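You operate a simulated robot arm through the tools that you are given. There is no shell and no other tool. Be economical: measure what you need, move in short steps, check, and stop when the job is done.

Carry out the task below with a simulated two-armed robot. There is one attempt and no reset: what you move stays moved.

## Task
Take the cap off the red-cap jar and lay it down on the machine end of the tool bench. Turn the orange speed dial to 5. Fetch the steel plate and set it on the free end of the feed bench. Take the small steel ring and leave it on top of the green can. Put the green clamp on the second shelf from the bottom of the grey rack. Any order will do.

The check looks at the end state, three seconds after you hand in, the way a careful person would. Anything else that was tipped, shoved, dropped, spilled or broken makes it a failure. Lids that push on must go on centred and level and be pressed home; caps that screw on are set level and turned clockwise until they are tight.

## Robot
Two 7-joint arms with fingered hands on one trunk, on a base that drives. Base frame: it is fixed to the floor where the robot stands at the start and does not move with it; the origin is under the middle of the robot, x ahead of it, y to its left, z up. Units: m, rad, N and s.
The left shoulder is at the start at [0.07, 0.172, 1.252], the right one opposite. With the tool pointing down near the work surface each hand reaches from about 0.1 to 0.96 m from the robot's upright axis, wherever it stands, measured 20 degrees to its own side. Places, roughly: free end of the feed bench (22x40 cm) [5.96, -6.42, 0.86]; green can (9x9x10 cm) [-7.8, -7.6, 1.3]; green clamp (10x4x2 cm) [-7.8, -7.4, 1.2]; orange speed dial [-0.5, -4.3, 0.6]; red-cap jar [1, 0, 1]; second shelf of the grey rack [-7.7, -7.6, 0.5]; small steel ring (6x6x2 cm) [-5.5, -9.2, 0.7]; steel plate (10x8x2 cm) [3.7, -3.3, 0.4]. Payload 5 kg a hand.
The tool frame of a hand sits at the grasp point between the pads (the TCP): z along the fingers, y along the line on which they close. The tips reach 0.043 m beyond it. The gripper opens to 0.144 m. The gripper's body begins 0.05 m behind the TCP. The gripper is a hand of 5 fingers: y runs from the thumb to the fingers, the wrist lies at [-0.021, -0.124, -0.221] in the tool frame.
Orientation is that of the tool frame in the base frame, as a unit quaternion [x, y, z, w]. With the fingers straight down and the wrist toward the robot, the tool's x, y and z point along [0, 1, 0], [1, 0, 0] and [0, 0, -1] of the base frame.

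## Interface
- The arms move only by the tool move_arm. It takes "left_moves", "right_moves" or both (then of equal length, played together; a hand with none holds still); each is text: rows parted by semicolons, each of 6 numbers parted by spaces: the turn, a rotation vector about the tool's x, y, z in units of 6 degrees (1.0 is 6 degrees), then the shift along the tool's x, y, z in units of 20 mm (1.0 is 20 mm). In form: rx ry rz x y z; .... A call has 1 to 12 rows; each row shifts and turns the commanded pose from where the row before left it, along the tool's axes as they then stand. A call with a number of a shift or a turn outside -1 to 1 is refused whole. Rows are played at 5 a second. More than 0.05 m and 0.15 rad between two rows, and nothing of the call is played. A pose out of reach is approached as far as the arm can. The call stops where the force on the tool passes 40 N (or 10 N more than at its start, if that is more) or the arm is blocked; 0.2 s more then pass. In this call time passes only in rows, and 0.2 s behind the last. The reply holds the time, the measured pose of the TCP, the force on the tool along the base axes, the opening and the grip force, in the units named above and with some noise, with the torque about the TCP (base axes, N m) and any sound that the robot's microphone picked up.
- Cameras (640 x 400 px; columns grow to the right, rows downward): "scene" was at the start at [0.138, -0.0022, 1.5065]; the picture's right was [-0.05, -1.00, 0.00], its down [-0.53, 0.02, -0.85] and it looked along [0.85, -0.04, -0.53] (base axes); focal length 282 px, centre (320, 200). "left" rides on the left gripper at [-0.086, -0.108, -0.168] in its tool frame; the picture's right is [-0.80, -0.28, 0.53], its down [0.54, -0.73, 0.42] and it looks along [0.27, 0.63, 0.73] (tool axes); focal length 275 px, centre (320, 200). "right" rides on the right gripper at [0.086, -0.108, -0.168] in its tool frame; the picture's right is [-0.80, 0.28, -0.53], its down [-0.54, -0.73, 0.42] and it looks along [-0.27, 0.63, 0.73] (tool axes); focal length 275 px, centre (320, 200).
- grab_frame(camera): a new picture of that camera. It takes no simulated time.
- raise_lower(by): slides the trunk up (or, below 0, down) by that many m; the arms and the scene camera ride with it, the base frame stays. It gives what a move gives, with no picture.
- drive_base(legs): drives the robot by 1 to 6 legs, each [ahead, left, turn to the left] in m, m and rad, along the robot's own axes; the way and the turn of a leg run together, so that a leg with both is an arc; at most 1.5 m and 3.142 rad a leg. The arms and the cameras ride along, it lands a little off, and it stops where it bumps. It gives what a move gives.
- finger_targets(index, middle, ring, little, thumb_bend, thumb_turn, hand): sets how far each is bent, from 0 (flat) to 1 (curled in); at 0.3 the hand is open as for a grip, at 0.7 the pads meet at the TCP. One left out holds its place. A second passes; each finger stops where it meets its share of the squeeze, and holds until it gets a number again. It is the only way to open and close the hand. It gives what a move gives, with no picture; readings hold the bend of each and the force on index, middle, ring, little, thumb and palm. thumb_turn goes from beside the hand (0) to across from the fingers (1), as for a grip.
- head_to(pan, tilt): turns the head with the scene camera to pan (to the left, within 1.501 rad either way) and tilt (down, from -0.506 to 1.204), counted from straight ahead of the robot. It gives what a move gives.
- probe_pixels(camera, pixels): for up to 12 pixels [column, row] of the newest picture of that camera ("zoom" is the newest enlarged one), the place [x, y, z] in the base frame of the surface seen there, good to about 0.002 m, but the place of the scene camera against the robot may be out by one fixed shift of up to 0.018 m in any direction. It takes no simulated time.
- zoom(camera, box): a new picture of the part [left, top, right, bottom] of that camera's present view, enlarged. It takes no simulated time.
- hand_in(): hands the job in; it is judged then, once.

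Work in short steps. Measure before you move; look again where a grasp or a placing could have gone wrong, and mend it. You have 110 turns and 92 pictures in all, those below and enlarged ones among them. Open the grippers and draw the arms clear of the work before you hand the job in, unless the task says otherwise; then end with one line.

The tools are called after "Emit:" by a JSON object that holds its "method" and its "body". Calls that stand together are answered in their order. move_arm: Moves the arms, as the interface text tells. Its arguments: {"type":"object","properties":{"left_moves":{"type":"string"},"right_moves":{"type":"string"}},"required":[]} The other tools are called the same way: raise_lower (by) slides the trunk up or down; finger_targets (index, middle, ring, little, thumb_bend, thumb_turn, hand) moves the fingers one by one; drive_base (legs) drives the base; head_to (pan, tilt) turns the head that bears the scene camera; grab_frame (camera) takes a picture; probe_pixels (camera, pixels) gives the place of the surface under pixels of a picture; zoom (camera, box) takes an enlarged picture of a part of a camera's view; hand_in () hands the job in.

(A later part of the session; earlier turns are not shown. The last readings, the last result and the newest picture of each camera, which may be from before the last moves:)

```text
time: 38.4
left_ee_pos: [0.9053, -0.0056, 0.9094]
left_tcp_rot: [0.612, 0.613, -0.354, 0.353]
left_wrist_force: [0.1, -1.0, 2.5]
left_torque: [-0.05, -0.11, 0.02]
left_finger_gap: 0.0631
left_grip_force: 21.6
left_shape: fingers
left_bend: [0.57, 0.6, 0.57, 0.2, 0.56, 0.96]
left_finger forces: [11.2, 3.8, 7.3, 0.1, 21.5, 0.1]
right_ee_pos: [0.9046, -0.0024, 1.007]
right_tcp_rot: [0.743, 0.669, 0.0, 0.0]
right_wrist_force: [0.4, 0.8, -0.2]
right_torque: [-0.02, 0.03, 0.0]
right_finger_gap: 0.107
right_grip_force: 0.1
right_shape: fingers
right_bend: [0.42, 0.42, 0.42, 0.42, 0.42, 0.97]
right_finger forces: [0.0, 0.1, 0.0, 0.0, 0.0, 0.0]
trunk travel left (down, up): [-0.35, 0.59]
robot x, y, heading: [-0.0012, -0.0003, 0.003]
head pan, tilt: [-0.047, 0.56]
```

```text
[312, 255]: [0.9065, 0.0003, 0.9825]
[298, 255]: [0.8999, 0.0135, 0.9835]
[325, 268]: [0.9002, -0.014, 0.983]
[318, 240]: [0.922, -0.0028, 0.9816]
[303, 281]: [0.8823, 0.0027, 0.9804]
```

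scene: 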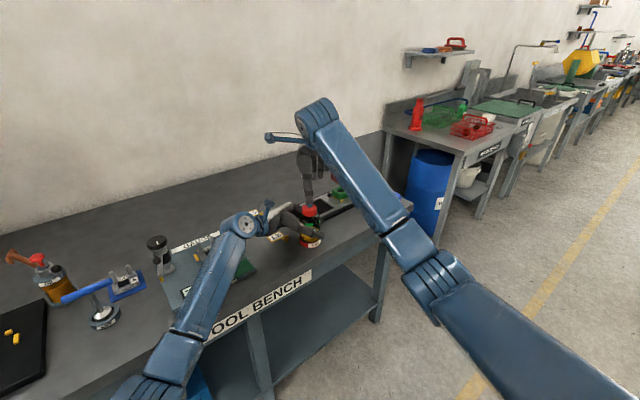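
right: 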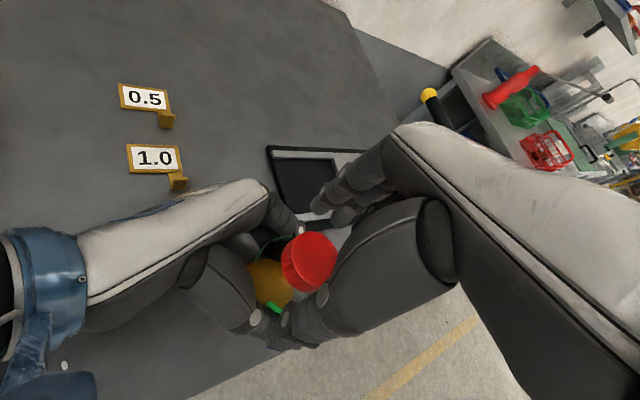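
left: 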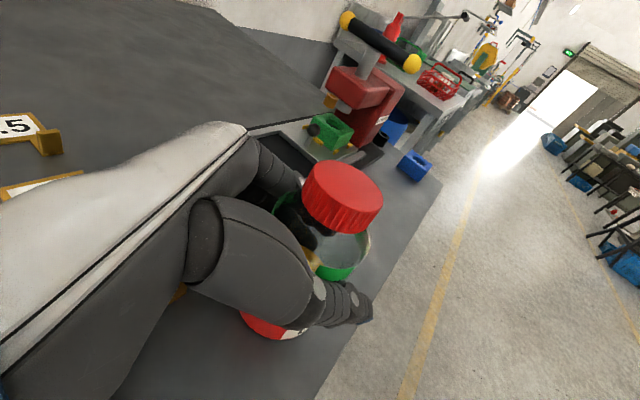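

The cap has risen about 4 mm. I take the grip at z 1.003 and turn again, adding a little lift per row.

Emit:
{"method": "move_arm", "body": {"right_moves": "0 0 0 0 0 .2"}}

Emit:
{"method": "finger_targets", "body": {"hand": "right", "index": 0.66, "middle": 0.66, "ring": 0.6, "little": 0.6, "thumb_bend": 0.66}}

Emit:
{"method": "move_arm", "body": {"right_moves": "0 0 -1 0 0 -.01;0 0 -1 0 0 -.01;0 0 -1 0 0 -.01;0 0 -1 0 0 -.01;0 0 -1 0 0 -.01;0 0 -1 0 0 -.01;0 0 -1 0 0 -.01;0 0 -1 0 0 -.01"}}

Emit:
{"method": "move_arm", "body": {"right_moves": "0 0 -1 0 0 -.01;0 0 -1 0 0 -.01;0 0 -1 0 0 -.01;0 0 -1 0 0 -.01;0 0 -1 0 0 -.01;0 0 -1 0 0 -.01;0 0 -1 0 0 -.01;0 0 0 0 0 -.1;0 0 0 0 0 -.1;0 0 0 0 0 -.1"}}

Emit:
{"method": "zoom", "body": {"camera": "left", "box": [220, 120, 460, 270]}}

```text
time: 38.8
left_ee_pos: [0.9051, -0.0069, 0.9095]
left_tcp_rot: [0.613, 0.612, -0.353, 0.353]
left_wrist_force: [0.0, -1.0, 2.9]
left_torque: [-0.02, -0.12, 0.0]
left_finger_gap: 0.0631
left_grip_force: 21.9
left_shape: fingers
left_bend: [0.57, 0.6, 0.57, 0.2, 0.56, 0.96]
left_finger forces: [11.4, 3.7, 7.3, 0.1, 21.6, 0.0]
right_ee_pos: [0.9052, -0.0035, 1.0024]
right_tcp_rot: [0.743, 0.669, 0.0, 0.0]
right_wrist_force: [-0.2, 0.6, 0.2]
right_torque: [0.02, 0.0, -0.04]
right_finger_gap: 0.1068
right_grip_force: 0.3
right_shape: fingers
right_bend: [0.42, 0.42, 0.42, 0.42, 0.42, 0.97]
right_finger forces: [0.0, 0.0, 0.1, 0.0, 0.0, 0.0]
trunk travel left (down, up): [-0.35, 0.59]
robot x, y, heading: [-0.0016, 0.0025, -0.0]
head pan, tilt: [-0.047, 0.56]
```

```text
time: 39.8
left_ee_pos: [0.9055, -0.0061, 0.9089]
left_tcp_rot: [0.613, 0.613, -0.353, 0.353]
left_wrist_force: [-7.6, 1.5, 3.5]
left_torque: [-0.11, -0.43, 0.04]
left_finger_gap: 0.063
left_grip_force: 22.5
left_shape: fingers
left_bend: [0.58, 0.6, 0.57, 0.2, 0.55, 0.96]
left_finger forces: [8.4, 3.2, 7.5, 0.1, 26.1, 0.0]
right_ee_pos: [0.9043, -0.004, 1.0029]
right_tcp_rot: [0.743, 0.669, 0.0, 0.0]
right_wrist_force: [6.9, -2.3, -1.7]
right_torque: [-0.07, -0.25, 0.04]
right_finger_gap: 0.0485
right_grip_force: 11.7
right_shape: fingers
right_bend: [0.58, 0.61, 0.6, 0.6, 0.6, 0.97]
right_finger forces: [7.8, 7.2, 0.0, 0.1, 9.1, 0.1]
trunk travel left (down, up): [-0.35, 0.59]
robot x, y, heading: [0.0002, 0.0002, -0.002]
head pan, tilt: [-0.047, 0.56]
```

```text
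time: 41.6
left_ee_pos: [0.9063, -0.0053, 0.9111]
left_tcp_rot: [0.612, 0.613, -0.354, 0.354]
left_wrist_force: [0.3, 0.5, 2.4]
left_torque: [0.02, -0.17, 0.01]
left_finger_gap: 0.0629
left_grip_force: 22.5
left_shape: fingers
left_bend: [0.57, 0.6, 0.57, 0.2, 0.56, 0.96]
left_finger forces: [11.0, 3.5, 7.3, 0.1, 21.8, 0.0]
right_ee_pos: [0.9064, -0.0037, 1.0038]
right_tcp_rot: [0.406, 0.914, -0.001, 0.001]
right_wrist_force: [0.6, 0.0, -0.2]
right_torque: [-0.01, -0.01, -0.02]
right_finger_gap: 0.0484
right_grip_force: 12.0
right_shape: fingers
right_bend: [0.6, 0.63, 0.6, 0.6, 0.6, 0.96]
right_finger forces: [6.6, 5.6, 0.1, 0.0, 12.1, 0.1]
trunk travel left (down, up): [-0.35, 0.59]
robot x, y, heading: [0.0002, 0.0025, 0.001]
head pan, tilt: [-0.047, 0.56]
```

```text
time: 43.8
left_ee_pos: [0.9052, -0.0066, 0.9085]
left_tcp_rot: [0.612, 0.612, -0.353, 0.354]
left_wrist_force: [0.1, -1.6, 2.6]
left_torque: [0.01, -0.19, 0.0]
left_finger_gap: 0.0631
left_grip_force: 21.4
left_shape: fingers
left_bend: [0.57, 0.6, 0.57, 0.2, 0.56, 0.96]
left_finger forces: [11.2, 3.6, 7.6, 0.0, 21.6, 0.1]
right_ee_pos: [0.9058, -0.0041, 1.0106]
right_tcp_rot: [0.053, 0.999, 0.0, 0.0]
right_wrist_force: [0.3, 0.6, 0.3]
right_torque: [0.0, 0.01, -0.06]
right_finger_gap: 0.0483
right_grip_force: 12.1
right_shape: fingers
right_bend: [0.6, 0.63, 0.6, 0.6, 0.59, 0.96]
right_finger forces: [6.7, 5.6, 0.0, 0.1, 11.9, 0.0]
trunk travel left (down, up): [-0.35, 0.59]
robot x, y, heading: [-0.0011, -0.0029, -0.004]
head pan, tilt: [-0.047, 0.56]
```

```text
2.67 times, centred on (340, 195) of left
```

zoom: 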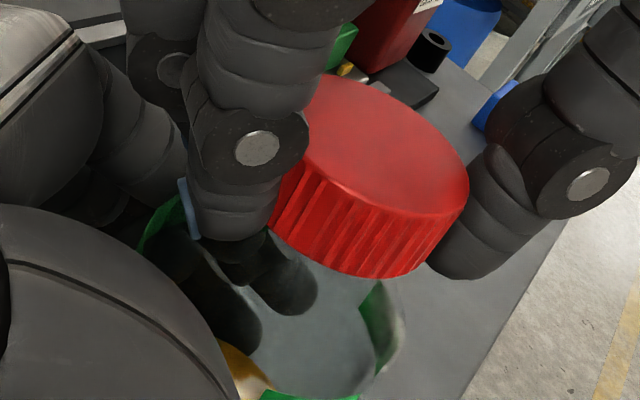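

The cap is free (no force, risen 7 mm). I lift it straight up 60 mm and look for a clear spot at the machine end.

Emit:
{"method": "move_arm", "body": {"right_moves": "0 0 0 0 0 -1;0 0 0 0 0 -1;0 0 0 0 0 -1"}}

Emit:
{"method": "grab_frame", "body": {"camera": "left"}}

Emit:
{"method": "grab_frame", "body": {"camera": "right"}}

```text
time: 44.6
left_ee_pos: [0.9057, -0.0063, 0.9096]
left_tcp_rot: [0.612, 0.612, -0.354, 0.353]
left_wrist_force: [0.2, -0.2, 1.9]
left_torque: [-0.06, -0.21, -0.01]
left_finger_gap: 0.0629
left_grip_force: 22.3
left_shape: fingers
left_bend: [0.57, 0.6, 0.57, 0.2, 0.56, 0.96]
left_finger forces: [11.5, 3.7, 7.7, 0.0, 21.2, 0.0]
right_ee_pos: [0.9057, -0.0055, 1.0736]
right_tcp_rot: [0.053, 0.999, 0.0, 0.0]
right_wrist_force: [0.0, -0.5, -0.6]
right_torque: [0.0, -0.02, -0.02]
right_finger_gap: 0.0483
right_grip_force: 11.8
right_shape: fingers
right_bend: [0.6, 0.63, 0.6, 0.6, 0.59, 0.96]
right_finger forces: [6.6, 5.4, 0.2, 0.0, 12.2, 0.0]
trunk travel left (down, up): [-0.35, 0.59]
robot x, y, heading: [0.0021, 0.0008, 0.001]
head pan, tilt: [-0.047, 0.56]
```

```text
71 pictures are left
```

left: 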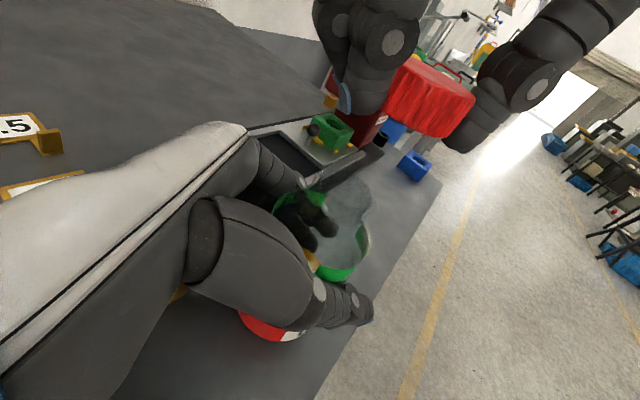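

```text
70 pictures are left
```

right: 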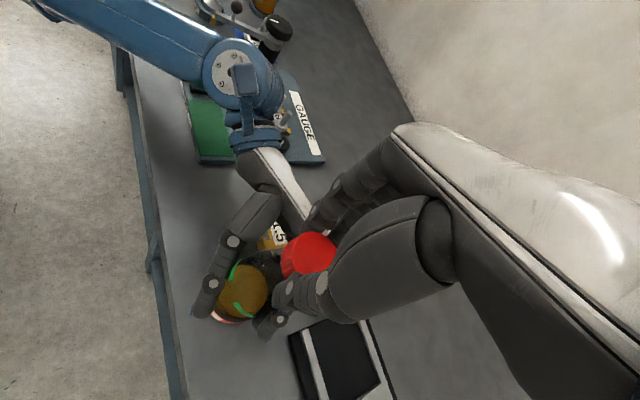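

I probe the bench's front edge, the tray edge and the blue block in the left picture.

Emit:
{"method": "probe_pixels", "body": {"camera": "left", "pixels": [[435, 190], [420, 215], [405, 180], [415, 168], [385, 150], [375, 175], [385, 210], [350, 168]]}}

Emit:
{"method": "probe_pixels", "body": {"camera": "right", "pixels": [[292, 345], [305, 390], [190, 390], [240, 380], [180, 340]]}}

```text
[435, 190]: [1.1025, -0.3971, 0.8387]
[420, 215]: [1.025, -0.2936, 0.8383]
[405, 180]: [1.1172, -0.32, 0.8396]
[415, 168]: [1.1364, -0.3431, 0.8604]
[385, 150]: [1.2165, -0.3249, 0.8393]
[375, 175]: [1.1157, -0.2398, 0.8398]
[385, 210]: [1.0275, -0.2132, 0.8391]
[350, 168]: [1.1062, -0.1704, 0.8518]
```

```text
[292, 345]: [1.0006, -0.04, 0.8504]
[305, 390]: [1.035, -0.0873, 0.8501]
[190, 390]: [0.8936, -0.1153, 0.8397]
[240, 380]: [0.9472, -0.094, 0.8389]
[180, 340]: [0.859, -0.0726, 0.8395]
```

Bench edge and tray run diagonally; a clear spot is about (1.04,-0.22), a bit out of reach from here. First I release the jar and withdraw the left hand along its approach line.

Emit:
{"method": "finger_targets", "body": {"hand": "left", "index": 0.3, "middle": 0.3, "ring": 0.3, "little": 0.25, "thumb_bend": 0.3}}

Emit:
{"method": "move_arm", "body": {"left_moves": "0 0 0 0 0 -1;0 0 0 0 0 -1;0 0 0 0 0 -1;0 0 0 0 0 -1;0 0 0 0 0 -1;0 0 0 0 0 -1;0 0 0 0 0 -1;0 0 0 0 0 -1;0 0 0 0 0 -1;0 0 0 0 0 -1;0 0 0 -1 0 -.6;0 0 0 -1 0 -.6"}}

Emit:
{"method": "grab_frame", "body": {"camera": "scene"}}

```text
time: 45.6
left_ee_pos: [0.9057, -0.0054, 0.909]
left_tcp_rot: [0.612, 0.612, -0.353, 0.354]
left_wrist_force: [-0.6, -0.4, 0.7]
left_torque: [-0.01, -0.02, 0.01]
left_finger_gap: 0.1492
left_grip_force: 0.0
left_shape: fingers
left_bend: [0.3, 0.3, 0.3, 0.25, 0.3, 0.97]
left_finger forces: [0.1, 0.0, 0.0, 0.1, 0.0, 0.0]
right_ee_pos: [0.906, -0.0047, 1.0727]
right_tcp_rot: [0.052, 0.999, 0.0, 0.001]
right_wrist_force: [-0.2, 0.5, -1.0]
right_torque: [-0.01, 0.01, -0.03]
right_finger_gap: 0.0482
right_grip_force: 11.7
right_shape: fingers
right_bend: [0.6, 0.63, 0.6, 0.6, 0.59, 0.96]
right_finger forces: [6.6, 5.5, 0.0, 0.0, 12.2, 0.0]
trunk travel left (down, up): [-0.35, 0.59]
robot x, y, heading: [0.0023, -0.0005, 0.002]
head pan, tilt: [-0.047, 0.56]
```

```text
time: 48.2
left_ee_pos: [0.904, 0.169, 1.0559]
left_tcp_rot: [0.612, 0.613, -0.354, 0.353]
left_wrist_force: [-0.1, 0.1, -0.2]
left_torque: [-0.01, -0.01, -0.03]
left_finger_gap: 0.149
left_grip_force: 0.1
left_shape: fingers
left_bend: [0.3, 0.3, 0.3, 0.25, 0.3, 0.97]
left_finger forces: [0.0, 0.1, 0.0, 0.0, 0.1, 0.0]
right_ee_pos: [0.9068, -0.0037, 1.0729]
right_tcp_rot: [0.052, 0.999, 0.0, 0.001]
right_wrist_force: [-0.1, 1.1, 0.2]
right_torque: [0.0, -0.02, -0.02]
right_finger_gap: 0.0482
right_grip_force: 12.7
right_shape: fingers
right_bend: [0.6, 0.63, 0.6, 0.6, 0.59, 0.96]
right_finger forces: [6.6, 5.5, 0.0, 0.0, 12.1, 0.1]
trunk travel left (down, up): [-0.35, 0.59]
robot x, y, heading: [0.0007, 0.0008, -0.002]
head pan, tilt: [-0.047, 0.56]
```

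```text
69 pictures are left
```

scene: 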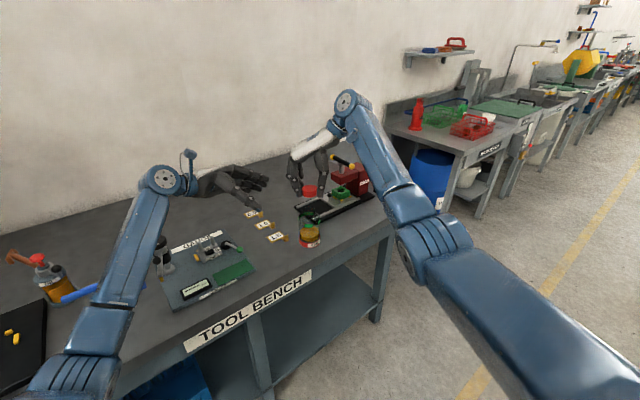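

The jar stands upright and open. I probe the press lever's height before carrying the cap past it.

Emit:
{"method": "probe_pixels", "body": {"camera": "scene", "pixels": [[335, 157], [350, 166], [365, 180], [350, 195], [372, 192]]}}

Emit:
{"method": "drive_base", "body": {"legs": [[0.12, -0.16, 0]]}}

Emit:
{"method": "grab_frame", "body": {"camera": "scene"}}

```text
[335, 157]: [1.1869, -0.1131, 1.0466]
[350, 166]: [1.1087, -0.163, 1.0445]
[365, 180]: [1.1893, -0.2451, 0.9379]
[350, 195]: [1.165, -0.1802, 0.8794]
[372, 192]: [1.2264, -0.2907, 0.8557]
```

```text
time: 49.8
left_ee_pos: [1.0267, 0.0113, 1.0553]
left_tcp_rot: [0.613, 0.613, -0.353, 0.353]
left_wrist_force: [0.1, -0.4, 0.2]
left_torque: [0.02, -0.02, 0.0]
left_finger_gap: 0.1493
left_grip_force: 0.1
left_shape: fingers
left_bend: [0.3, 0.3, 0.3, 0.25, 0.3, 0.97]
left_finger forces: [0.0, 0.0, 0.0, 0.1, 0.1, 0.0]
right_ee_pos: [1.0278, -0.1606, 1.0738]
right_tcp_rot: [0.052, 0.999, 0.0, 0.0]
right_wrist_force: [0.0, 0.1, -1.1]
right_torque: [0.02, 0.01, -0.03]
right_finger_gap: 0.0485
right_grip_force: 12.1
right_shape: fingers
right_bend: [0.6, 0.63, 0.6, 0.6, 0.59, 0.96]
right_finger forces: [6.6, 5.5, 0.1, 0.0, 12.2, 0.0]
trunk travel left (down, up): [-0.35, 0.59]
robot x, y, heading: [0.1221, -0.1596, -0.002]
head pan, tilt: [-0.047, 0.56]
```

```text
68 pictures are left
```

scene: 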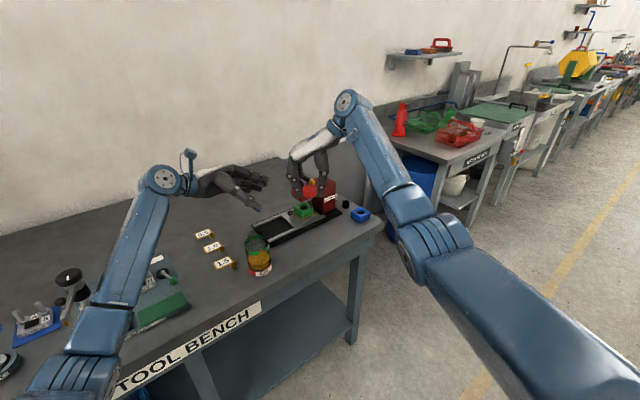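

The lever end at about (1.109,-0.163,1.03) is near the hand's path, so I measure the bench edge to shift the spot away from it.

Emit:
{"method": "probe_pixels", "body": {"camera": "scene", "pixels": [[335, 245], [320, 256], [350, 235], [365, 225], [378, 222], [300, 268], [310, 235], [322, 196], [361, 213], [259, 262]]}}

```text
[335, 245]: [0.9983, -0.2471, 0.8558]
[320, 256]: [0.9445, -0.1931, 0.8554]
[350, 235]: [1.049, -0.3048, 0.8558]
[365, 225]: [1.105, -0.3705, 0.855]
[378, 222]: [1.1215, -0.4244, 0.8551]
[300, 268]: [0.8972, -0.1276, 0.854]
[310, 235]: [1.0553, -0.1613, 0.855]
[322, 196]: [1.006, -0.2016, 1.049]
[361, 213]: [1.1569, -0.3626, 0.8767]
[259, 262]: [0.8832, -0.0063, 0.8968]
```

Spot chosen: (1.05,-0.255), 5 cm inside the edge and clear of the lever. I shift there at height, then come down.

Emit:
{"method": "move_arm", "body": {"right_moves": "0 0 0 -.318 -.92 0;0 0 0 -.318 -.92 0;0 0 0 -.318 -.92 0;0 0 0 -.318 -.92 0;0 0 0 -.318 -.92 0;0 0 0 0 0 1;0 0 0 0 0 1;0 0 0 0 0 1;0 0 0 0 0 1;0 0 0 0 0 1"}}

Emit:
{"method": "grab_frame", "body": {"camera": "right"}}

Emit:
{"method": "zoom", "body": {"camera": "scene", "box": [240, 140, 400, 240]}}

```text
time: 52.0
left_ee_pos: [1.0267, 0.012, 1.0565]
left_tcp_rot: [0.612, 0.613, -0.354, 0.353]
left_wrist_force: [-0.8, 0.3, 0.2]
left_torque: [0.0, 0.0, -0.02]
left_finger_gap: 0.1494
left_grip_force: 0.0
left_shape: fingers
left_bend: [0.3, 0.3, 0.3, 0.25, 0.3, 0.97]
left_finger forces: [0.0, 0.0, 0.0, 0.0, 0.1, 0.1]
right_ee_pos: [1.0517, -0.2552, 0.9723]
right_tcp_rot: [0.051, 0.999, 0.0, -0.001]
right_wrist_force: [0.5, -0.2, 0.5]
right_torque: [-0.02, 0.02, -0.04]
right_finger_gap: 0.0485
right_grip_force: 12.7
right_shape: fingers
right_bend: [0.6, 0.63, 0.6, 0.6, 0.59, 0.96]
right_finger forces: [6.6, 5.5, 0.1, 0.1, 12.2, 0.1]
trunk travel left (down, up): [-0.35, 0.59]
robot x, y, heading: [0.1193, -0.1586, 0.003]
head pan, tilt: [-0.047, 0.56]
```

```text
67 pictures are left
```

right: 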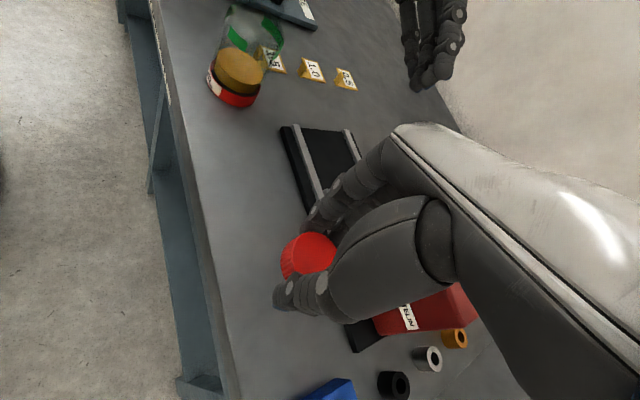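

```text
4.00 times, centred on (320, 190) of scene
```

zoom: 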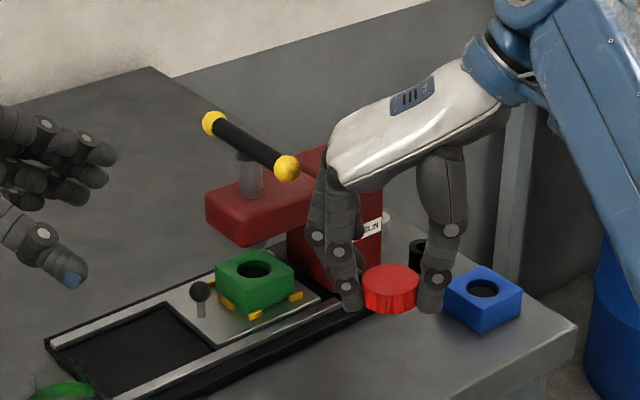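

Clear on all sides. I lower 75 mm, then slow steps to touch.

Emit:
{"method": "move_arm", "body": {"right_moves": "0 0 0 0 0 1;0 0 0 0 0 1;0 0 0 0 0 1;0 0 0 0 0 .7;0 0 0 0 0 .2;0 0 0 0 0 .2;0 0 0 0 0 .15"}}

Emit:
{"method": "zoom", "body": {"camera": "scene", "box": [280, 150, 400, 225]}}

```text
time: 53.6
left_ee_pos: [1.0258, 0.0112, 1.0567]
left_tcp_rot: [0.612, 0.612, -0.354, 0.354]
left_wrist_force: [-0.3, -0.2, -0.5]
left_torque: [0.03, -0.01, 0.02]
left_finger_gap: 0.1492
left_grip_force: 0.1
left_shape: fingers
left_bend: [0.3, 0.3, 0.3, 0.25, 0.3, 0.97]
left_finger forces: [0.1, 0.0, 0.1, 0.0, 0.0, 0.0]
right_ee_pos: [1.0514, -0.2558, 0.8892]
right_tcp_rot: [0.051, 0.999, 0.0, 0.002]
right_wrist_force: [0.6, 0.2, 2.2]
right_torque: [0.08, -0.08, -0.04]
right_finger_gap: 0.0482
right_grip_force: 13.9
right_shape: fingers
right_bend: [0.6, 0.63, 0.6, 0.6, 0.59, 0.96]
right_finger forces: [6.5, 8.6, 0.0, 0.0, 12.6, 0.0]
trunk travel left (down, up): [-0.35, 0.59]
robot x, y, heading: [0.1228, -0.1598, -0.001]
head pan, tilt: [-0.047, 0.56]
```

```text
5.33 times, centred on (340, 188) of scene
```

zoom: 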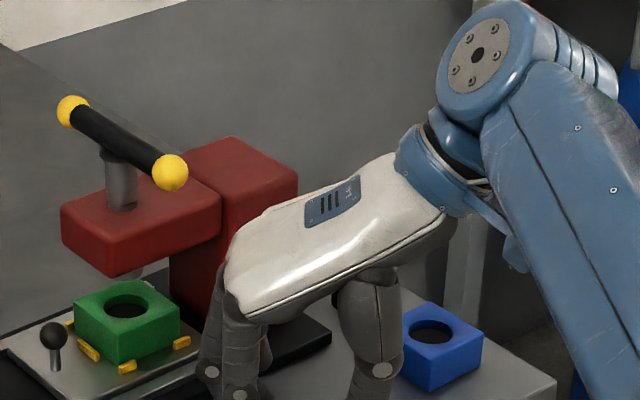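

First touch (2.2 N) at TCP z 0.889; I lower a few mm more in small steps.

Emit:
{"method": "move_arm", "body": {"right_moves": "0 0 0 0 0 .12;0 0 0 0 0 .12;0 0 0 0 0 .1"}}

Emit:
{"method": "grab_frame", "body": {"camera": "right"}}

```text
time: 54.4
left_ee_pos: [1.0228, 0.0115, 1.0585]
left_tcp_rot: [0.612, 0.613, -0.353, 0.354]
left_wrist_force: [-1.2, 0.0, -0.5]
left_torque: [0.0, -0.01, -0.04]
left_finger_gap: 0.1493
left_grip_force: 0.1
left_shape: fingers
left_bend: [0.3, 0.3, 0.3, 0.25, 0.3, 0.97]
left_finger forces: [0.0, 0.1, 0.0, 0.0, 0.1, 0.1]
right_ee_pos: [1.0516, -0.2553, 0.888]
right_tcp_rot: [0.051, 0.999, 0.002, 0.003]
right_wrist_force: [4.6, 1.6, 31.2]
right_torque: [1.04, -0.05, -0.14]
right_finger_gap: 0.0482
right_grip_force: 29.1
right_shape: fingers
right_bend: [0.6, 0.63, 0.6, 0.6, 0.59, 0.96]
right_finger forces: [32.8, 12.8, 0.0, 0.0, 13.2, 0.0]
trunk travel left (down, up): [-0.35, 0.59]
robot x, y, heading: [0.1183, -0.1603, 0.001]
head pan, tilt: [-0.047, 0.56]
```

```text
64 pictures are left
```

right: 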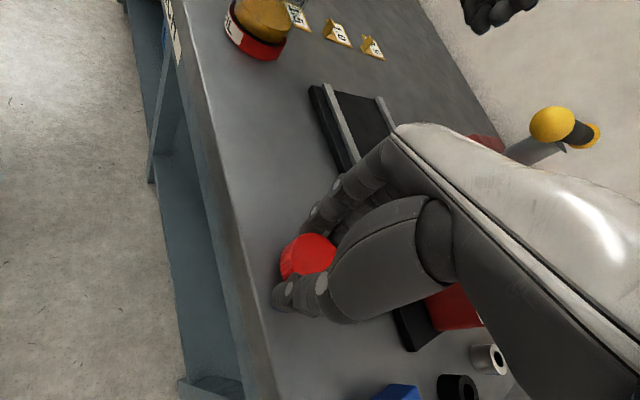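

Fingertips rest on the bench (31 N). I ease up 5 mm and open slightly to release the cap, then lift.

Emit:
{"method": "move_arm", "body": {"right_moves": "0 0 0 0 0 -.28"}}

Emit:
{"method": "finger_targets", "body": {"hand": "right", "index": 0.5, "middle": 0.5, "ring": 0.5, "little": 0.5, "thumb_bend": 0.5}}

Emit:
{"method": "move_arm", "body": {"right_moves": "0 0 0 0 0 -.5;0 0 0 0 0 -1;0 0 0 0 0 -1;0 0 0 0 0 -1;0 0 0 0 0 -1;0 0 0 0 0 -1;0 0 0 0 0 -1;0 0 0 0 0 -1;0 0 0 0 0 -1;0 0 0 0 0 -1;0 0 0 0 0 -1"}}

Emit:
{"method": "grab_frame", "body": {"camera": "right"}}

```text
time: 54.8
left_ee_pos: [1.0248, 0.0132, 1.0573]
left_tcp_rot: [0.612, 0.613, -0.353, 0.354]
left_wrist_force: [0.4, -0.5, 0.4]
left_torque: [-0.01, -0.02, -0.02]
left_finger_gap: 0.1493
left_grip_force: 0.1
left_shape: fingers
left_bend: [0.3, 0.3, 0.3, 0.25, 0.3, 0.97]
left_finger forces: [0.1, 0.1, 0.1, 0.0, 0.1, 0.1]
right_ee_pos: [1.0507, -0.2553, 0.8888]
right_tcp_rot: [0.052, 0.999, -0.001, 0.001]
right_wrist_force: [7.1, 2.6, 18.9]
right_torque: [0.64, -0.33, -0.17]
right_finger_gap: 0.0484
right_grip_force: 22.0
right_shape: fingers
right_bend: [0.6, 0.63, 0.6, 0.6, 0.59, 0.96]
right_finger forces: [18.3, 14.3, 0.1, 0.1, 12.5, 0.1]
trunk travel left (down, up): [-0.35, 0.59]
robot x, y, heading: [0.1221, -0.1584, 0.008]
head pan, tilt: [-0.047, 0.56]
```

```text
time: 55.8
left_ee_pos: [1.0239, 0.0106, 1.058]
left_tcp_rot: [0.612, 0.613, -0.352, 0.354]
left_wrist_force: [-0.8, -0.6, 0.3]
left_torque: [-0.01, -0.01, -0.01]
left_finger_gap: 0.1492
left_grip_force: 0.1
left_shape: fingers
left_bend: [0.3, 0.3, 0.3, 0.25, 0.3, 0.97]
left_finger forces: [0.0, 0.1, 0.0, 0.0, 0.1, 0.0]
right_ee_pos: [1.0494, -0.2568, 0.8894]
right_tcp_rot: [0.051, 0.999, 0.0, 0.0]
right_wrist_force: [-1.9, -7.5, 17.4]
right_torque: [0.44, 0.11, 0.07]
right_finger_gap: 0.0695
right_grip_force: 9.4
right_shape: fingers
right_bend: [0.55, 0.52, 0.5, 0.5, 0.5, 0.97]
right_finger forces: [12.4, 5.8, 0.0, 0.0, 0.0, 0.1]
trunk travel left (down, up): [-0.35, 0.59]
robot x, y, heading: [0.1223, -0.1595, 0.007]
head pan, tilt: [-0.047, 0.56]
```

```text
time: 58.2
left_ee_pos: [1.0264, 0.0119, 1.058]
left_tcp_rot: [0.612, 0.613, -0.353, 0.354]
left_wrist_force: [-0.4, -0.4, -0.2]
left_torque: [0.01, 0.01, 0.05]
left_finger_gap: 0.1491
left_grip_force: 0.0
left_shape: fingers
left_bend: [0.3, 0.3, 0.3, 0.25, 0.3, 0.97]
left_finger forces: [0.0, 0.0, 0.1, 0.0, 0.0, 0.0]
right_ee_pos: [1.0493, -0.2554, 1.0969]
right_tcp_rot: [0.052, 0.999, -0.001, 0.0]
right_wrist_force: [-1.6, -0.3, -0.3]
right_torque: [-0.04, 0.0, 0.01]
right_finger_gap: 0.0784
right_grip_force: 0.1
right_shape: fingers
right_bend: [0.5, 0.5, 0.5, 0.5, 0.5, 0.97]
right_finger forces: [0.0, 0.1, 0.0, 0.1, 0.0, 0.1]
trunk travel left (down, up): [-0.35, 0.59]
robot x, y, heading: [0.122, -0.1579, 0.004]
head pan, tilt: [-0.047, 0.56]
```

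```text
63 pictures are left
```

right: 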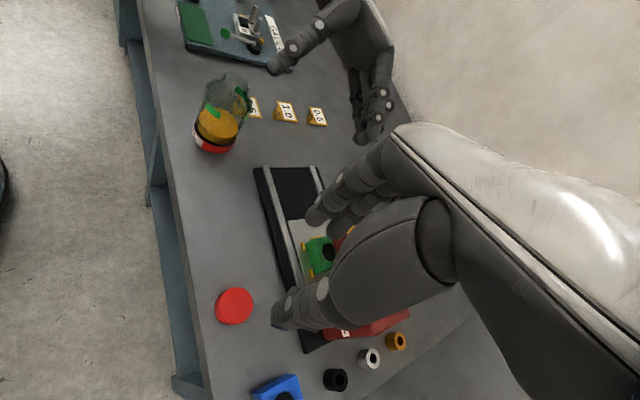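

The cap lies flat on the machine end and the jar stands. I raise the trunk so both hands clear everything, then back away from the bench.

Emit:
{"method": "raise_lower", "body": {"by": 0.2}}

Emit:
{"method": "drive_base", "body": {"legs": [[-0.8, 0, 0]]}}

Emit:
{"method": "move_arm", "body": {"left_moves": "0 1 0 0 0 0;0 1 0 0 0 0;0 1 0 0 0 0;0 1 0 0 0 0;0 1 0 0 0 0;0 1 0 0 0 0;0 1 0 0 0 0;0 1 0 0 0 0;0 1 0 0 0 0;0 1 0 0 0 0;0 0 0 1 -1 0;0 0 0 1 -1 0", "right_moves": "0 0 1 0 0 0;0 0 1 0 0 0;0 0 1 0 0 0;0 0 1 0 0 0;0 0 1 0 0 0;0 0 1 0 0 0;0 0 1 0 0 0;0 0 1 0 0 0;0 0 1 0 0 0;0 0 1 0 0 0;0 0 1 0 0 0;0 0 1 0 0 0"}}

Emit:
{"method": "head_to", "body": {"pan": -1.3, "tilt": 0.25}}

Emit:
{"method": "grab_frame", "body": {"camera": "scene"}}

```text
time: 60.4
left_ee_pos: [1.026, 0.012, 1.256]
left_tcp_rot: [0.612, 0.613, -0.353, 0.355]
left_wrist_force: [0.1, 0.2, 0.1]
left_torque: [-0.02, 0.03, 0.0]
left_finger_gap: 0.1492
left_grip_force: 0.0
left_shape: fingers
left_bend: [0.3, 0.3, 0.3, 0.25, 0.3, 0.97]
left_finger forces: [0.0, 0.0, 0.1, 0.0, 0.0, 0.0]
right_ee_pos: [1.0511, -0.2557, 1.2982]
right_tcp_rot: [0.052, 0.999, 0.0, 0.0]
right_wrist_force: [-0.4, -0.7, 0.0]
right_torque: [-0.01, 0.01, -0.01]
right_finger_gap: 0.0782
right_grip_force: 0.0
right_shape: fingers
right_bend: [0.5, 0.5, 0.5, 0.5, 0.5, 0.97]
right_finger forces: [0.1, 0.1, 0.0, 0.0, 0.0, 0.0]
trunk travel left (down, up): [-0.55, 0.39]
robot x, y, heading: [0.1202, -0.161, 0.004]
head pan, tilt: [-0.047, 0.56]
```

```text
time: 64.6
left_ee_pos: [0.2367, 0.0119, 1.2556]
left_tcp_rot: [0.612, 0.613, -0.353, 0.354]
left_wrist_force: [0.4, -0.7, 0.9]
left_torque: [-0.03, -0.03, 0.0]
left_finger_gap: 0.1493
left_grip_force: 0.1
left_shape: fingers
left_bend: [0.3, 0.3, 0.3, 0.25, 0.3, 0.97]
left_finger forces: [0.1, 0.1, 0.0, 0.0, 0.1, 0.1]
right_ee_pos: [0.2622, -0.2564, 1.2978]
right_tcp_rot: [0.052, 0.999, 0.0, -0.001]
right_wrist_force: [-0.1, -0.5, -0.4]
right_torque: [0.0, 0.05, 0.02]
right_finger_gap: 0.0783
right_grip_force: 0.1
right_shape: fingers
right_bend: [0.5, 0.5, 0.5, 0.5, 0.5, 0.97]
right_finger forces: [0.0, 0.1, 0.0, 0.0, 0.0, 0.1]
trunk travel left (down, up): [-0.55, 0.39]
robot x, y, heading: [-0.6704, -0.1605, 0.005]
head pan, tilt: [-0.047, 0.56]
```

```text
time: 67.2
left_ee_pos: [0.1953, 0.0523, 1.2582]
left_tcp_rot: [0.706, 0.708, 0.0, -0.001]
left_wrist_force: [0.3, 0.6, 0.2]
left_torque: [-0.02, 0.01, -0.01]
left_finger_gap: 0.1494
left_grip_force: 0.3
left_shape: fingers
left_bend: [0.3, 0.3, 0.3, 0.25, 0.3, 0.97]
left_finger forces: [0.0, 0.0, 0.0, 0.0, 0.0, 0.0]
right_ee_pos: [0.2602, -0.2542, 1.2986]
right_tcp_rot: [0.629, 0.777, 0.0, 0.001]
right_wrist_force: [0.0, 0.0, 0.7]
right_torque: [-0.06, -0.05, 0.02]
right_finger_gap: 0.0781
right_grip_force: 0.0
right_shape: fingers
right_bend: [0.5, 0.5, 0.5, 0.5, 0.5, 0.97]
right_finger forces: [0.1, 0.0, 0.0, 0.0, 0.1, 0.1]
trunk travel left (down, up): [-0.55, 0.39]
robot x, y, heading: [-0.6704, -0.1585, 0.006]
head pan, tilt: [-0.047, 0.56]
```

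```text
time: 68.7
left_ee_pos: [0.197, 0.0511, 1.2573]
left_tcp_rot: [0.706, 0.708, 0.0, 0.0]
left_wrist_force: [-0.9, 0.0, 0.8]
left_torque: [0.0, 0.02, 0.03]
left_finger_gap: 0.1494
left_grip_force: 0.0
left_shape: fingers
left_bend: [0.3, 0.3, 0.3, 0.25, 0.3, 0.97]
left_finger forces: [0.1, 0.0, 0.0, 0.0, 0.0, 0.0]
right_ee_pos: [0.2607, -0.2564, 1.297]
right_tcp_rot: [0.627, 0.779, 0.0, 0.0]
right_wrist_force: [-0.4, -0.1, -0.7]
right_torque: [-0.01, 0.02, 0.0]
right_finger_gap: 0.0778
right_grip_force: 0.1
right_shape: fingers
right_bend: [0.5, 0.5, 0.5, 0.5, 0.5, 0.97]
right_finger forces: [0.0, 0.1, 0.0, 0.0, 0.1, 0.0]
trunk travel left (down, up): [-0.55, 0.39]
robot x, y, heading: [-0.6678, -0.1623, 0.006]
head pan, tilt: [-1.3, 0.25]
```

```text
62 pictures are left
```

scene: 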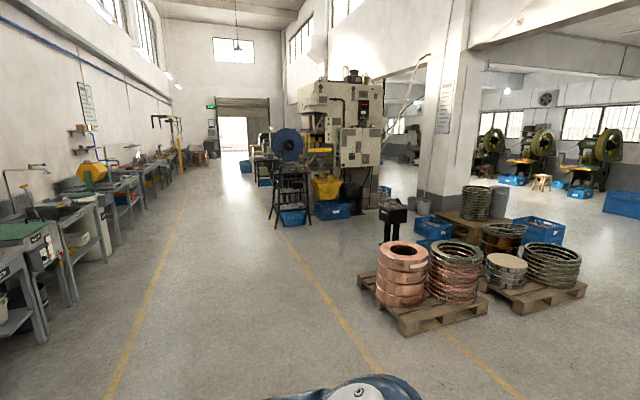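

The black pedestal at (393,215) matches the dial's place. I zoom in on it and probe the ground around.

Emit:
{"method": "zoom", "body": {"camera": "scene", "box": [330, 180, 458, 260]}}

Emit:
{"method": "probe_pixels", "body": {"camera": "scene", "pixels": [[393, 204], [393, 215], [391, 240], [360, 280], [408, 330], [480, 300], [300, 222], [335, 210], [432, 232], [180, 230], [70, 290], [95, 180]]}}

```text
5.00 times, centred on (394, 220) of scene
```

zoom: 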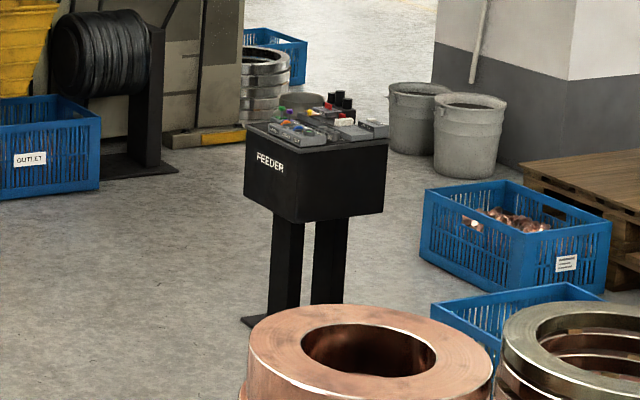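

```text
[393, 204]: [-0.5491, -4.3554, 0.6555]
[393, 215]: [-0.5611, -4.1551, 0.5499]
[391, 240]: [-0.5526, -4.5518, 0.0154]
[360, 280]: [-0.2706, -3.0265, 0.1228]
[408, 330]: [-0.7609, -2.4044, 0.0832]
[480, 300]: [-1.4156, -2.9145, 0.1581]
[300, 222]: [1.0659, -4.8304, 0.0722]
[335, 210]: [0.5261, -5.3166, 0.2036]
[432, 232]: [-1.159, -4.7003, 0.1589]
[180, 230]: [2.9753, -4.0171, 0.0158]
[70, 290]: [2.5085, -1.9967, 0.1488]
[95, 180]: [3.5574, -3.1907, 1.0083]
```

The FEEDER console top is at z≈0.64 near (-0.55,-4.35); the pallet corner at (-0.27,-3.03) must be passed on the aisle side. I turn and drive down the aisle to about (0.63,-3.4).

Emit:
{"method": "drive_base", "body": {"legs": [[0, 0, -1.196], [1.5, 0, 0], [1.5, 0, 0], [0.5, 0, 0], [0, 0, -1.3]]}}

Emit:
{"method": "head_to", "body": {"pan": 0, "tilt": 0.5}}

Emit:
{"method": "grab_frame", "body": {"camera": "scene"}}

```text
time: 91.9
left_ee_pos: [-0.0502, -4.1081, 1.2572]
left_tcp_rot: [0.885, -0.465, -0.001, 0.0]
left_wrist_force: [-0.1, 0.1, 0.6]
left_torque: [-0.01, 0.0, 0.0]
left_finger_gap: 0.1492
left_grip_force: 0.0
left_shape: fingers
left_bend: [0.3, 0.3, 0.3, 0.25, 0.3, 0.97]
left_finger forces: [0.0, 0.0, 0.0, 0.0, 0.0, 0.0]
right_ee_pos: [-0.2783, -3.8914, 1.2959]
right_tcp_rot: [0.929, -0.37, 0.0, 0.0]
right_wrist_force: [0.6, -0.6, -0.4]
right_torque: [0.0, 0.01, -0.01]
right_finger_gap: 0.0781
right_grip_force: 0.0
right_shape: fingers
right_bend: [0.5, 0.5, 0.5, 0.5, 0.5, 0.97]
right_finger forces: [0.1, 0.0, 0.0, 0.1, 0.0, 0.0]
trunk travel left (down, up): [-0.55, 0.39]
robot x, y, heading: [0.5422, -3.4474, -2.54]
head pan, tilt: [-1.3, 0.25]
```

```text
time: 93.4
left_ee_pos: [-0.05, -4.11, 1.256]
left_tcp_rot: [0.885, -0.466, 0.0, 0.0]
left_wrist_force: [-0.9, 0.0, -0.4]
left_torque: [-0.03, -0.01, 0.01]
left_finger_gap: 0.1493
left_grip_force: 0.0
left_shape: fingers
left_bend: [0.3, 0.3, 0.3, 0.25, 0.3, 0.97]
left_finger forces: [0.0, 0.0, 0.0, 0.1, 0.0, 0.0]
right_ee_pos: [-0.2783, -3.8914, 1.296]
right_tcp_rot: [0.929, -0.371, 0.0, 0.001]
right_wrist_force: [0.2, -0.6, -0.1]
right_torque: [0.03, -0.04, 0.04]
right_finger_gap: 0.0782
right_grip_force: 0.0
right_shape: fingers
right_bend: [0.5, 0.5, 0.5, 0.5, 0.5, 0.97]
right_finger forces: [0.1, 0.0, 0.1, 0.0, 0.0, 0.0]
trunk travel left (down, up): [-0.55, 0.39]
robot x, y, heading: [0.5434, -3.4471, -2.537]
head pan, tilt: [0.0, 0.499]
```

```text
60 pictures are left
```

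scene: 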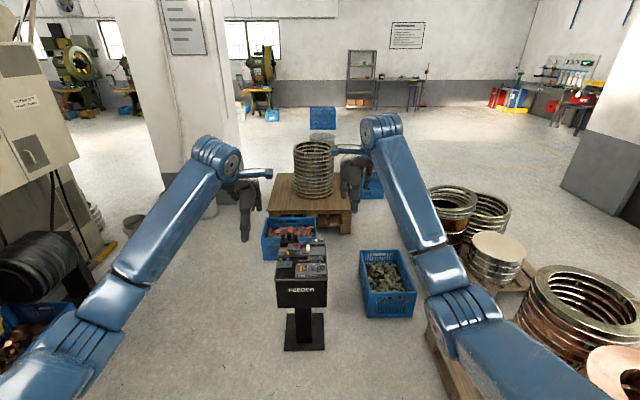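

The FEEDER panel faces the robot at (300,270). I zoom on it.

Emit:
{"method": "zoom", "body": {"camera": "scene", "box": [260, 230, 340, 280]}}

Emit:
{"method": "probe_pixels", "body": {"camera": "scene", "pixels": [[280, 278], [324, 278], [300, 275], [301, 262], [322, 265], [300, 290]]}}

```text
8.00 times, centred on (300, 255) of scene
```

zoom: 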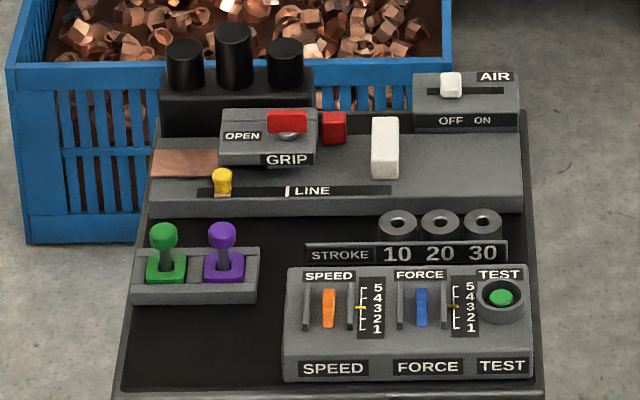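

```text
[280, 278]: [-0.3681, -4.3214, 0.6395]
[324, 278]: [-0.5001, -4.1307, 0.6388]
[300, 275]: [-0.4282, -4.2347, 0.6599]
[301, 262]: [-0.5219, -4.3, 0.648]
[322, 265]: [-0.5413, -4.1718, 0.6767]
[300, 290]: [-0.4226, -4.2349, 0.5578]
```

The orange SPEED thumbwheel reads 3 and its roll direction runs along the robot's heading. I drive to stand about 0.6 m before it, slightly left, and lower the trunk.

Emit:
{"method": "drive_base", "body": {"legs": [[0.62, 0.22, 0]]}}

Emit:
{"method": "raise_lower", "body": {"by": -0.3}}

Emit:
{"method": "finger_targets", "body": {"hand": "right", "index": 0.3, "middle": 1, "ring": 1, "little": 1, "thumb_bend": 0.3, "thumb_turn": 0}}

Emit:
{"method": "head_to", "body": {"pan": -0.1, "tilt": 0.9}}

Emit:
{"method": "grab_frame", "body": {"camera": "scene"}}

Emit:
{"method": "grab_frame", "body": {"camera": "right"}}

```text
time: 97.1
left_ee_pos: [-0.4441, -4.6383, 1.2577]
left_tcp_rot: [0.884, -0.467, 0.001, 0.001]
left_wrist_force: [0.3, 0.1, 0.1]
left_torque: [-0.03, 0.0, -0.04]
left_finger_gap: 0.1495
left_grip_force: 0.1
left_shape: fingers
left_bend: [0.3, 0.3, 0.3, 0.25, 0.3, 0.97]
left_finger forces: [0.0, 0.0, 0.0, 0.0, 0.0, 0.1]
right_ee_pos: [-0.6695, -4.4202, 1.2972]
right_tcp_rot: [0.927, -0.374, 0.0, 0.0]
right_wrist_force: [-0.2, 0.4, 0.3]
right_torque: [-0.01, 0.02, -0.01]
right_finger_gap: 0.0781
right_grip_force: 0.2
right_shape: fingers
right_bend: [0.5, 0.5, 0.5, 0.5, 0.5, 0.97]
right_finger forces: [0.0, 0.0, 0.0, 0.0, 0.0, 0.0]
trunk travel left (down, up): [-0.55, 0.39]
robot x, y, heading: [0.1563, -3.9811, -2.547]
head pan, tilt: [0.0, 0.499]
```

```text
time: 100.1
left_ee_pos: [-0.4451, -4.64, 0.9575]
left_tcp_rot: [0.884, -0.468, 0.001, 0.0]
left_wrist_force: [0.2, 0.7, -0.7]
left_torque: [-0.02, -0.01, 0.01]
left_finger_gap: 0.1494
left_grip_force: 0.1
left_shape: fingers
left_bend: [0.3, 0.3, 0.3, 0.25, 0.3, 0.97]
left_finger forces: [0.1, 0.1, 0.1, 0.1, 0.0, 0.0]
right_ee_pos: [-0.6721, -4.42, 0.9963]
right_tcp_rot: [0.928, -0.373, -0.001, 0.0]
right_wrist_force: [0.5, 0.1, -0.6]
right_torque: [0.0, -0.02, 0.03]
right_finger_gap: 0.0784
right_grip_force: 0.0
right_shape: fingers
right_bend: [0.5, 0.5, 0.5, 0.5, 0.5, 0.97]
right_finger forces: [0.1, 0.0, 0.0, 0.0, 0.0, 0.0]
trunk travel left (down, up): [-0.25, 0.69]
robot x, y, heading: [0.154, -3.9827, -2.541]
head pan, tilt: [0.0, 0.499]
```

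```text
time: 101.1
left_ee_pos: [-0.4448, -4.6394, 0.9569]
left_tcp_rot: [0.884, -0.468, 0.0, 0.0]
left_wrist_force: [0.2, -0.2, -0.4]
left_torque: [0.03, 0.01, 0.0]
left_finger_gap: 0.1493
left_grip_force: 0.0
left_shape: fingers
left_bend: [0.3, 0.3, 0.3, 0.25, 0.3, 0.97]
left_finger forces: [0.0, 0.1, 0.0, 0.1, 0.0, 0.0]
right_ee_pos: [-0.6703, -4.4209, 0.9976]
right_tcp_rot: [0.928, -0.373, 0.0, 0.0]
right_wrist_force: [-0.1, -0.1, 0.0]
right_torque: [0.0, 0.0, -0.01]
right_finger_gap: 0.2068
right_grip_force: 0.1
right_shape: fingers
right_bend: [0.3, 1.0, 1.0, 1.0, 0.3, 0.0]
right_finger forces: [0.0, 0.0, 0.0, 0.0, 0.0, 0.0]
trunk travel left (down, up): [-0.25, 0.69]
robot x, y, heading: [0.1558, -3.9812, -2.544]
head pan, tilt: [0.0, 0.499]
```

```text
time: 101.9
left_ee_pos: [-0.4453, -4.6398, 0.9574]
left_tcp_rot: [0.884, -0.467, 0.0, 0.0]
left_wrist_force: [-0.2, -0.5, -0.7]
left_torque: [0.0, 0.01, 0.02]
left_finger_gap: 0.1494
left_grip_force: 0.0
left_shape: fingers
left_bend: [0.3, 0.3, 0.3, 0.25, 0.3, 0.97]
left_finger forces: [0.0, 0.0, 0.0, 0.0, 0.0, 0.0]
right_ee_pos: [-0.6711, -4.4206, 0.995]
right_tcp_rot: [0.928, -0.373, 0.0, 0.0]
right_wrist_force: [-0.2, 0.7, -0.1]
right_torque: [-0.03, 0.02, 0.01]
right_finger_gap: 0.2067
right_grip_force: 0.0
right_shape: fingers
right_bend: [0.3, 1.0, 1.0, 1.0, 0.3, 0.0]
right_finger forces: [0.0, 0.1, 0.0, 0.0, 0.1, 0.1]
trunk travel left (down, up): [-0.25, 0.69]
robot x, y, heading: [0.1527, -3.9777, -2.546]
head pan, tilt: [-0.099, 0.901]
```

```text
58 pictures are left
```

scene: 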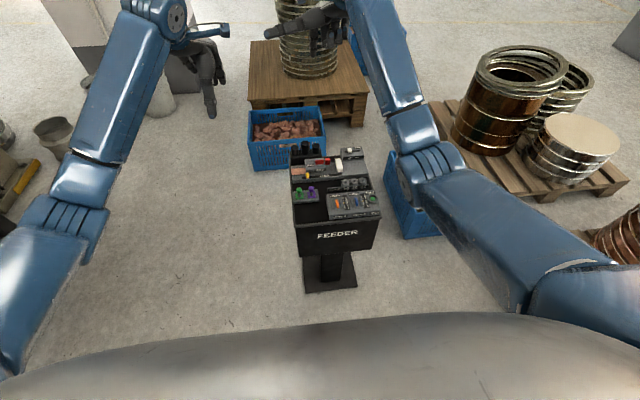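

```text
57 pictures are left
```

right: 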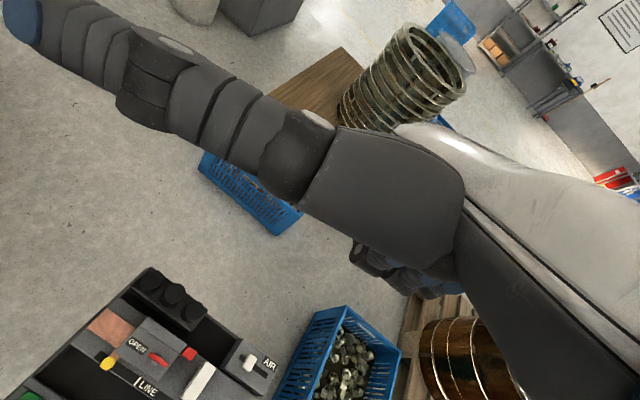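

The side-turned thumb blocks the view; I fold it in instead, and zoom on the panel to measure the wheel.

Emit:
{"method": "finger_targets", "body": {"hand": "right", "thumb_bend": 1, "thumb_turn": 1, "index": 0.4}}

Emit:
{"method": "zoom", "body": {"camera": "scene", "box": [280, 140, 392, 210]}}

Emit:
{"method": "grab_frame", "body": {"camera": "right"}}

```text
time: 102.9
left_ee_pos: [-0.4453, -4.6389, 0.9568]
left_tcp_rot: [0.884, -0.468, 0.0, 0.0]
left_wrist_force: [0.2, -0.3, -0.4]
left_torque: [0.05, 0.04, -0.01]
left_finger_gap: 0.1491
left_grip_force: 0.1
left_shape: fingers
left_bend: [0.3, 0.3, 0.3, 0.25, 0.3, 0.97]
left_finger forces: [0.1, 0.1, 0.0, 0.1, 0.0, 0.1]
right_ee_pos: [-0.6702, -4.4206, 0.9969]
right_tcp_rot: [0.928, -0.373, 0.0, 0.0]
right_wrist_force: [0.2, -0.3, 0.5]
right_torque: [0.01, 0.0, 0.02]
right_finger_gap: 0.0447
right_grip_force: 0.0
right_shape: fingers
right_bend: [0.38, 1.0, 1.0, 1.0, 0.99, 0.99]
right_finger forces: [0.0, 0.1, 0.0, 0.0, 0.1, 0.1]
trunk travel left (down, up): [-0.25, 0.69]
robot x, y, heading: [0.1524, -3.9812, -2.543]
head pan, tilt: [-0.099, 0.901]
```

```text
5.71 times, centred on (336, 175) of scene
```

zoom: 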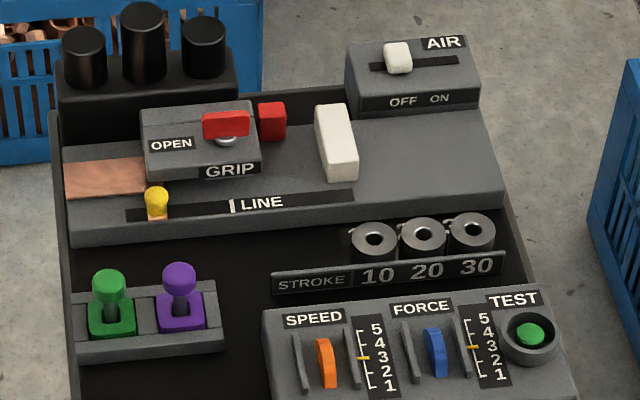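

```text
55 pictures are left
```

right: 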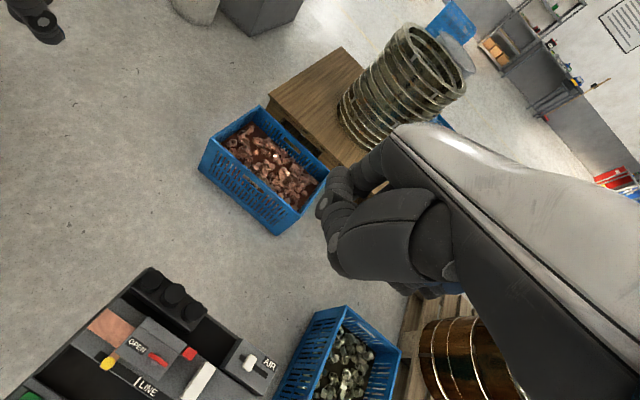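

I probe the wheel, its guards, and the neighbours in the zoomed view.

Emit:
{"method": "probe_pixels", "body": {"camera": "zoom", "pixels": [[325, 350], [328, 365], [331, 380], [300, 355], [354, 355], [310, 375], [434, 345], [295, 255], [179, 270], [470, 222], [160, 195], [130, 20]]}}

Emit:
{"method": "zoom", "body": {"camera": "right", "box": [288, 140, 416, 300]}}

```text
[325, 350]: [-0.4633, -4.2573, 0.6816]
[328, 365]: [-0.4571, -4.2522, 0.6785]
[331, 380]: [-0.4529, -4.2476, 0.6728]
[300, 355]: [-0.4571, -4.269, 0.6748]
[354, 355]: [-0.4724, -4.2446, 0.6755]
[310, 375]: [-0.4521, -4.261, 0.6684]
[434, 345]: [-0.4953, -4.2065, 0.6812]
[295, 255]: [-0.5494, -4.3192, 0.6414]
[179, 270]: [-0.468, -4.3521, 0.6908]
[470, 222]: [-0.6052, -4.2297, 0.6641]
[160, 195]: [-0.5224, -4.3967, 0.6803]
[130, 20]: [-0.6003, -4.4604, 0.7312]
```

```text
2.50 times, centred on (352, 220) of right
```

zoom: 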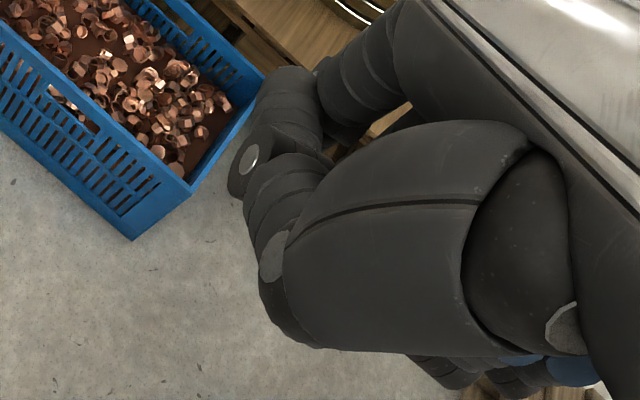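

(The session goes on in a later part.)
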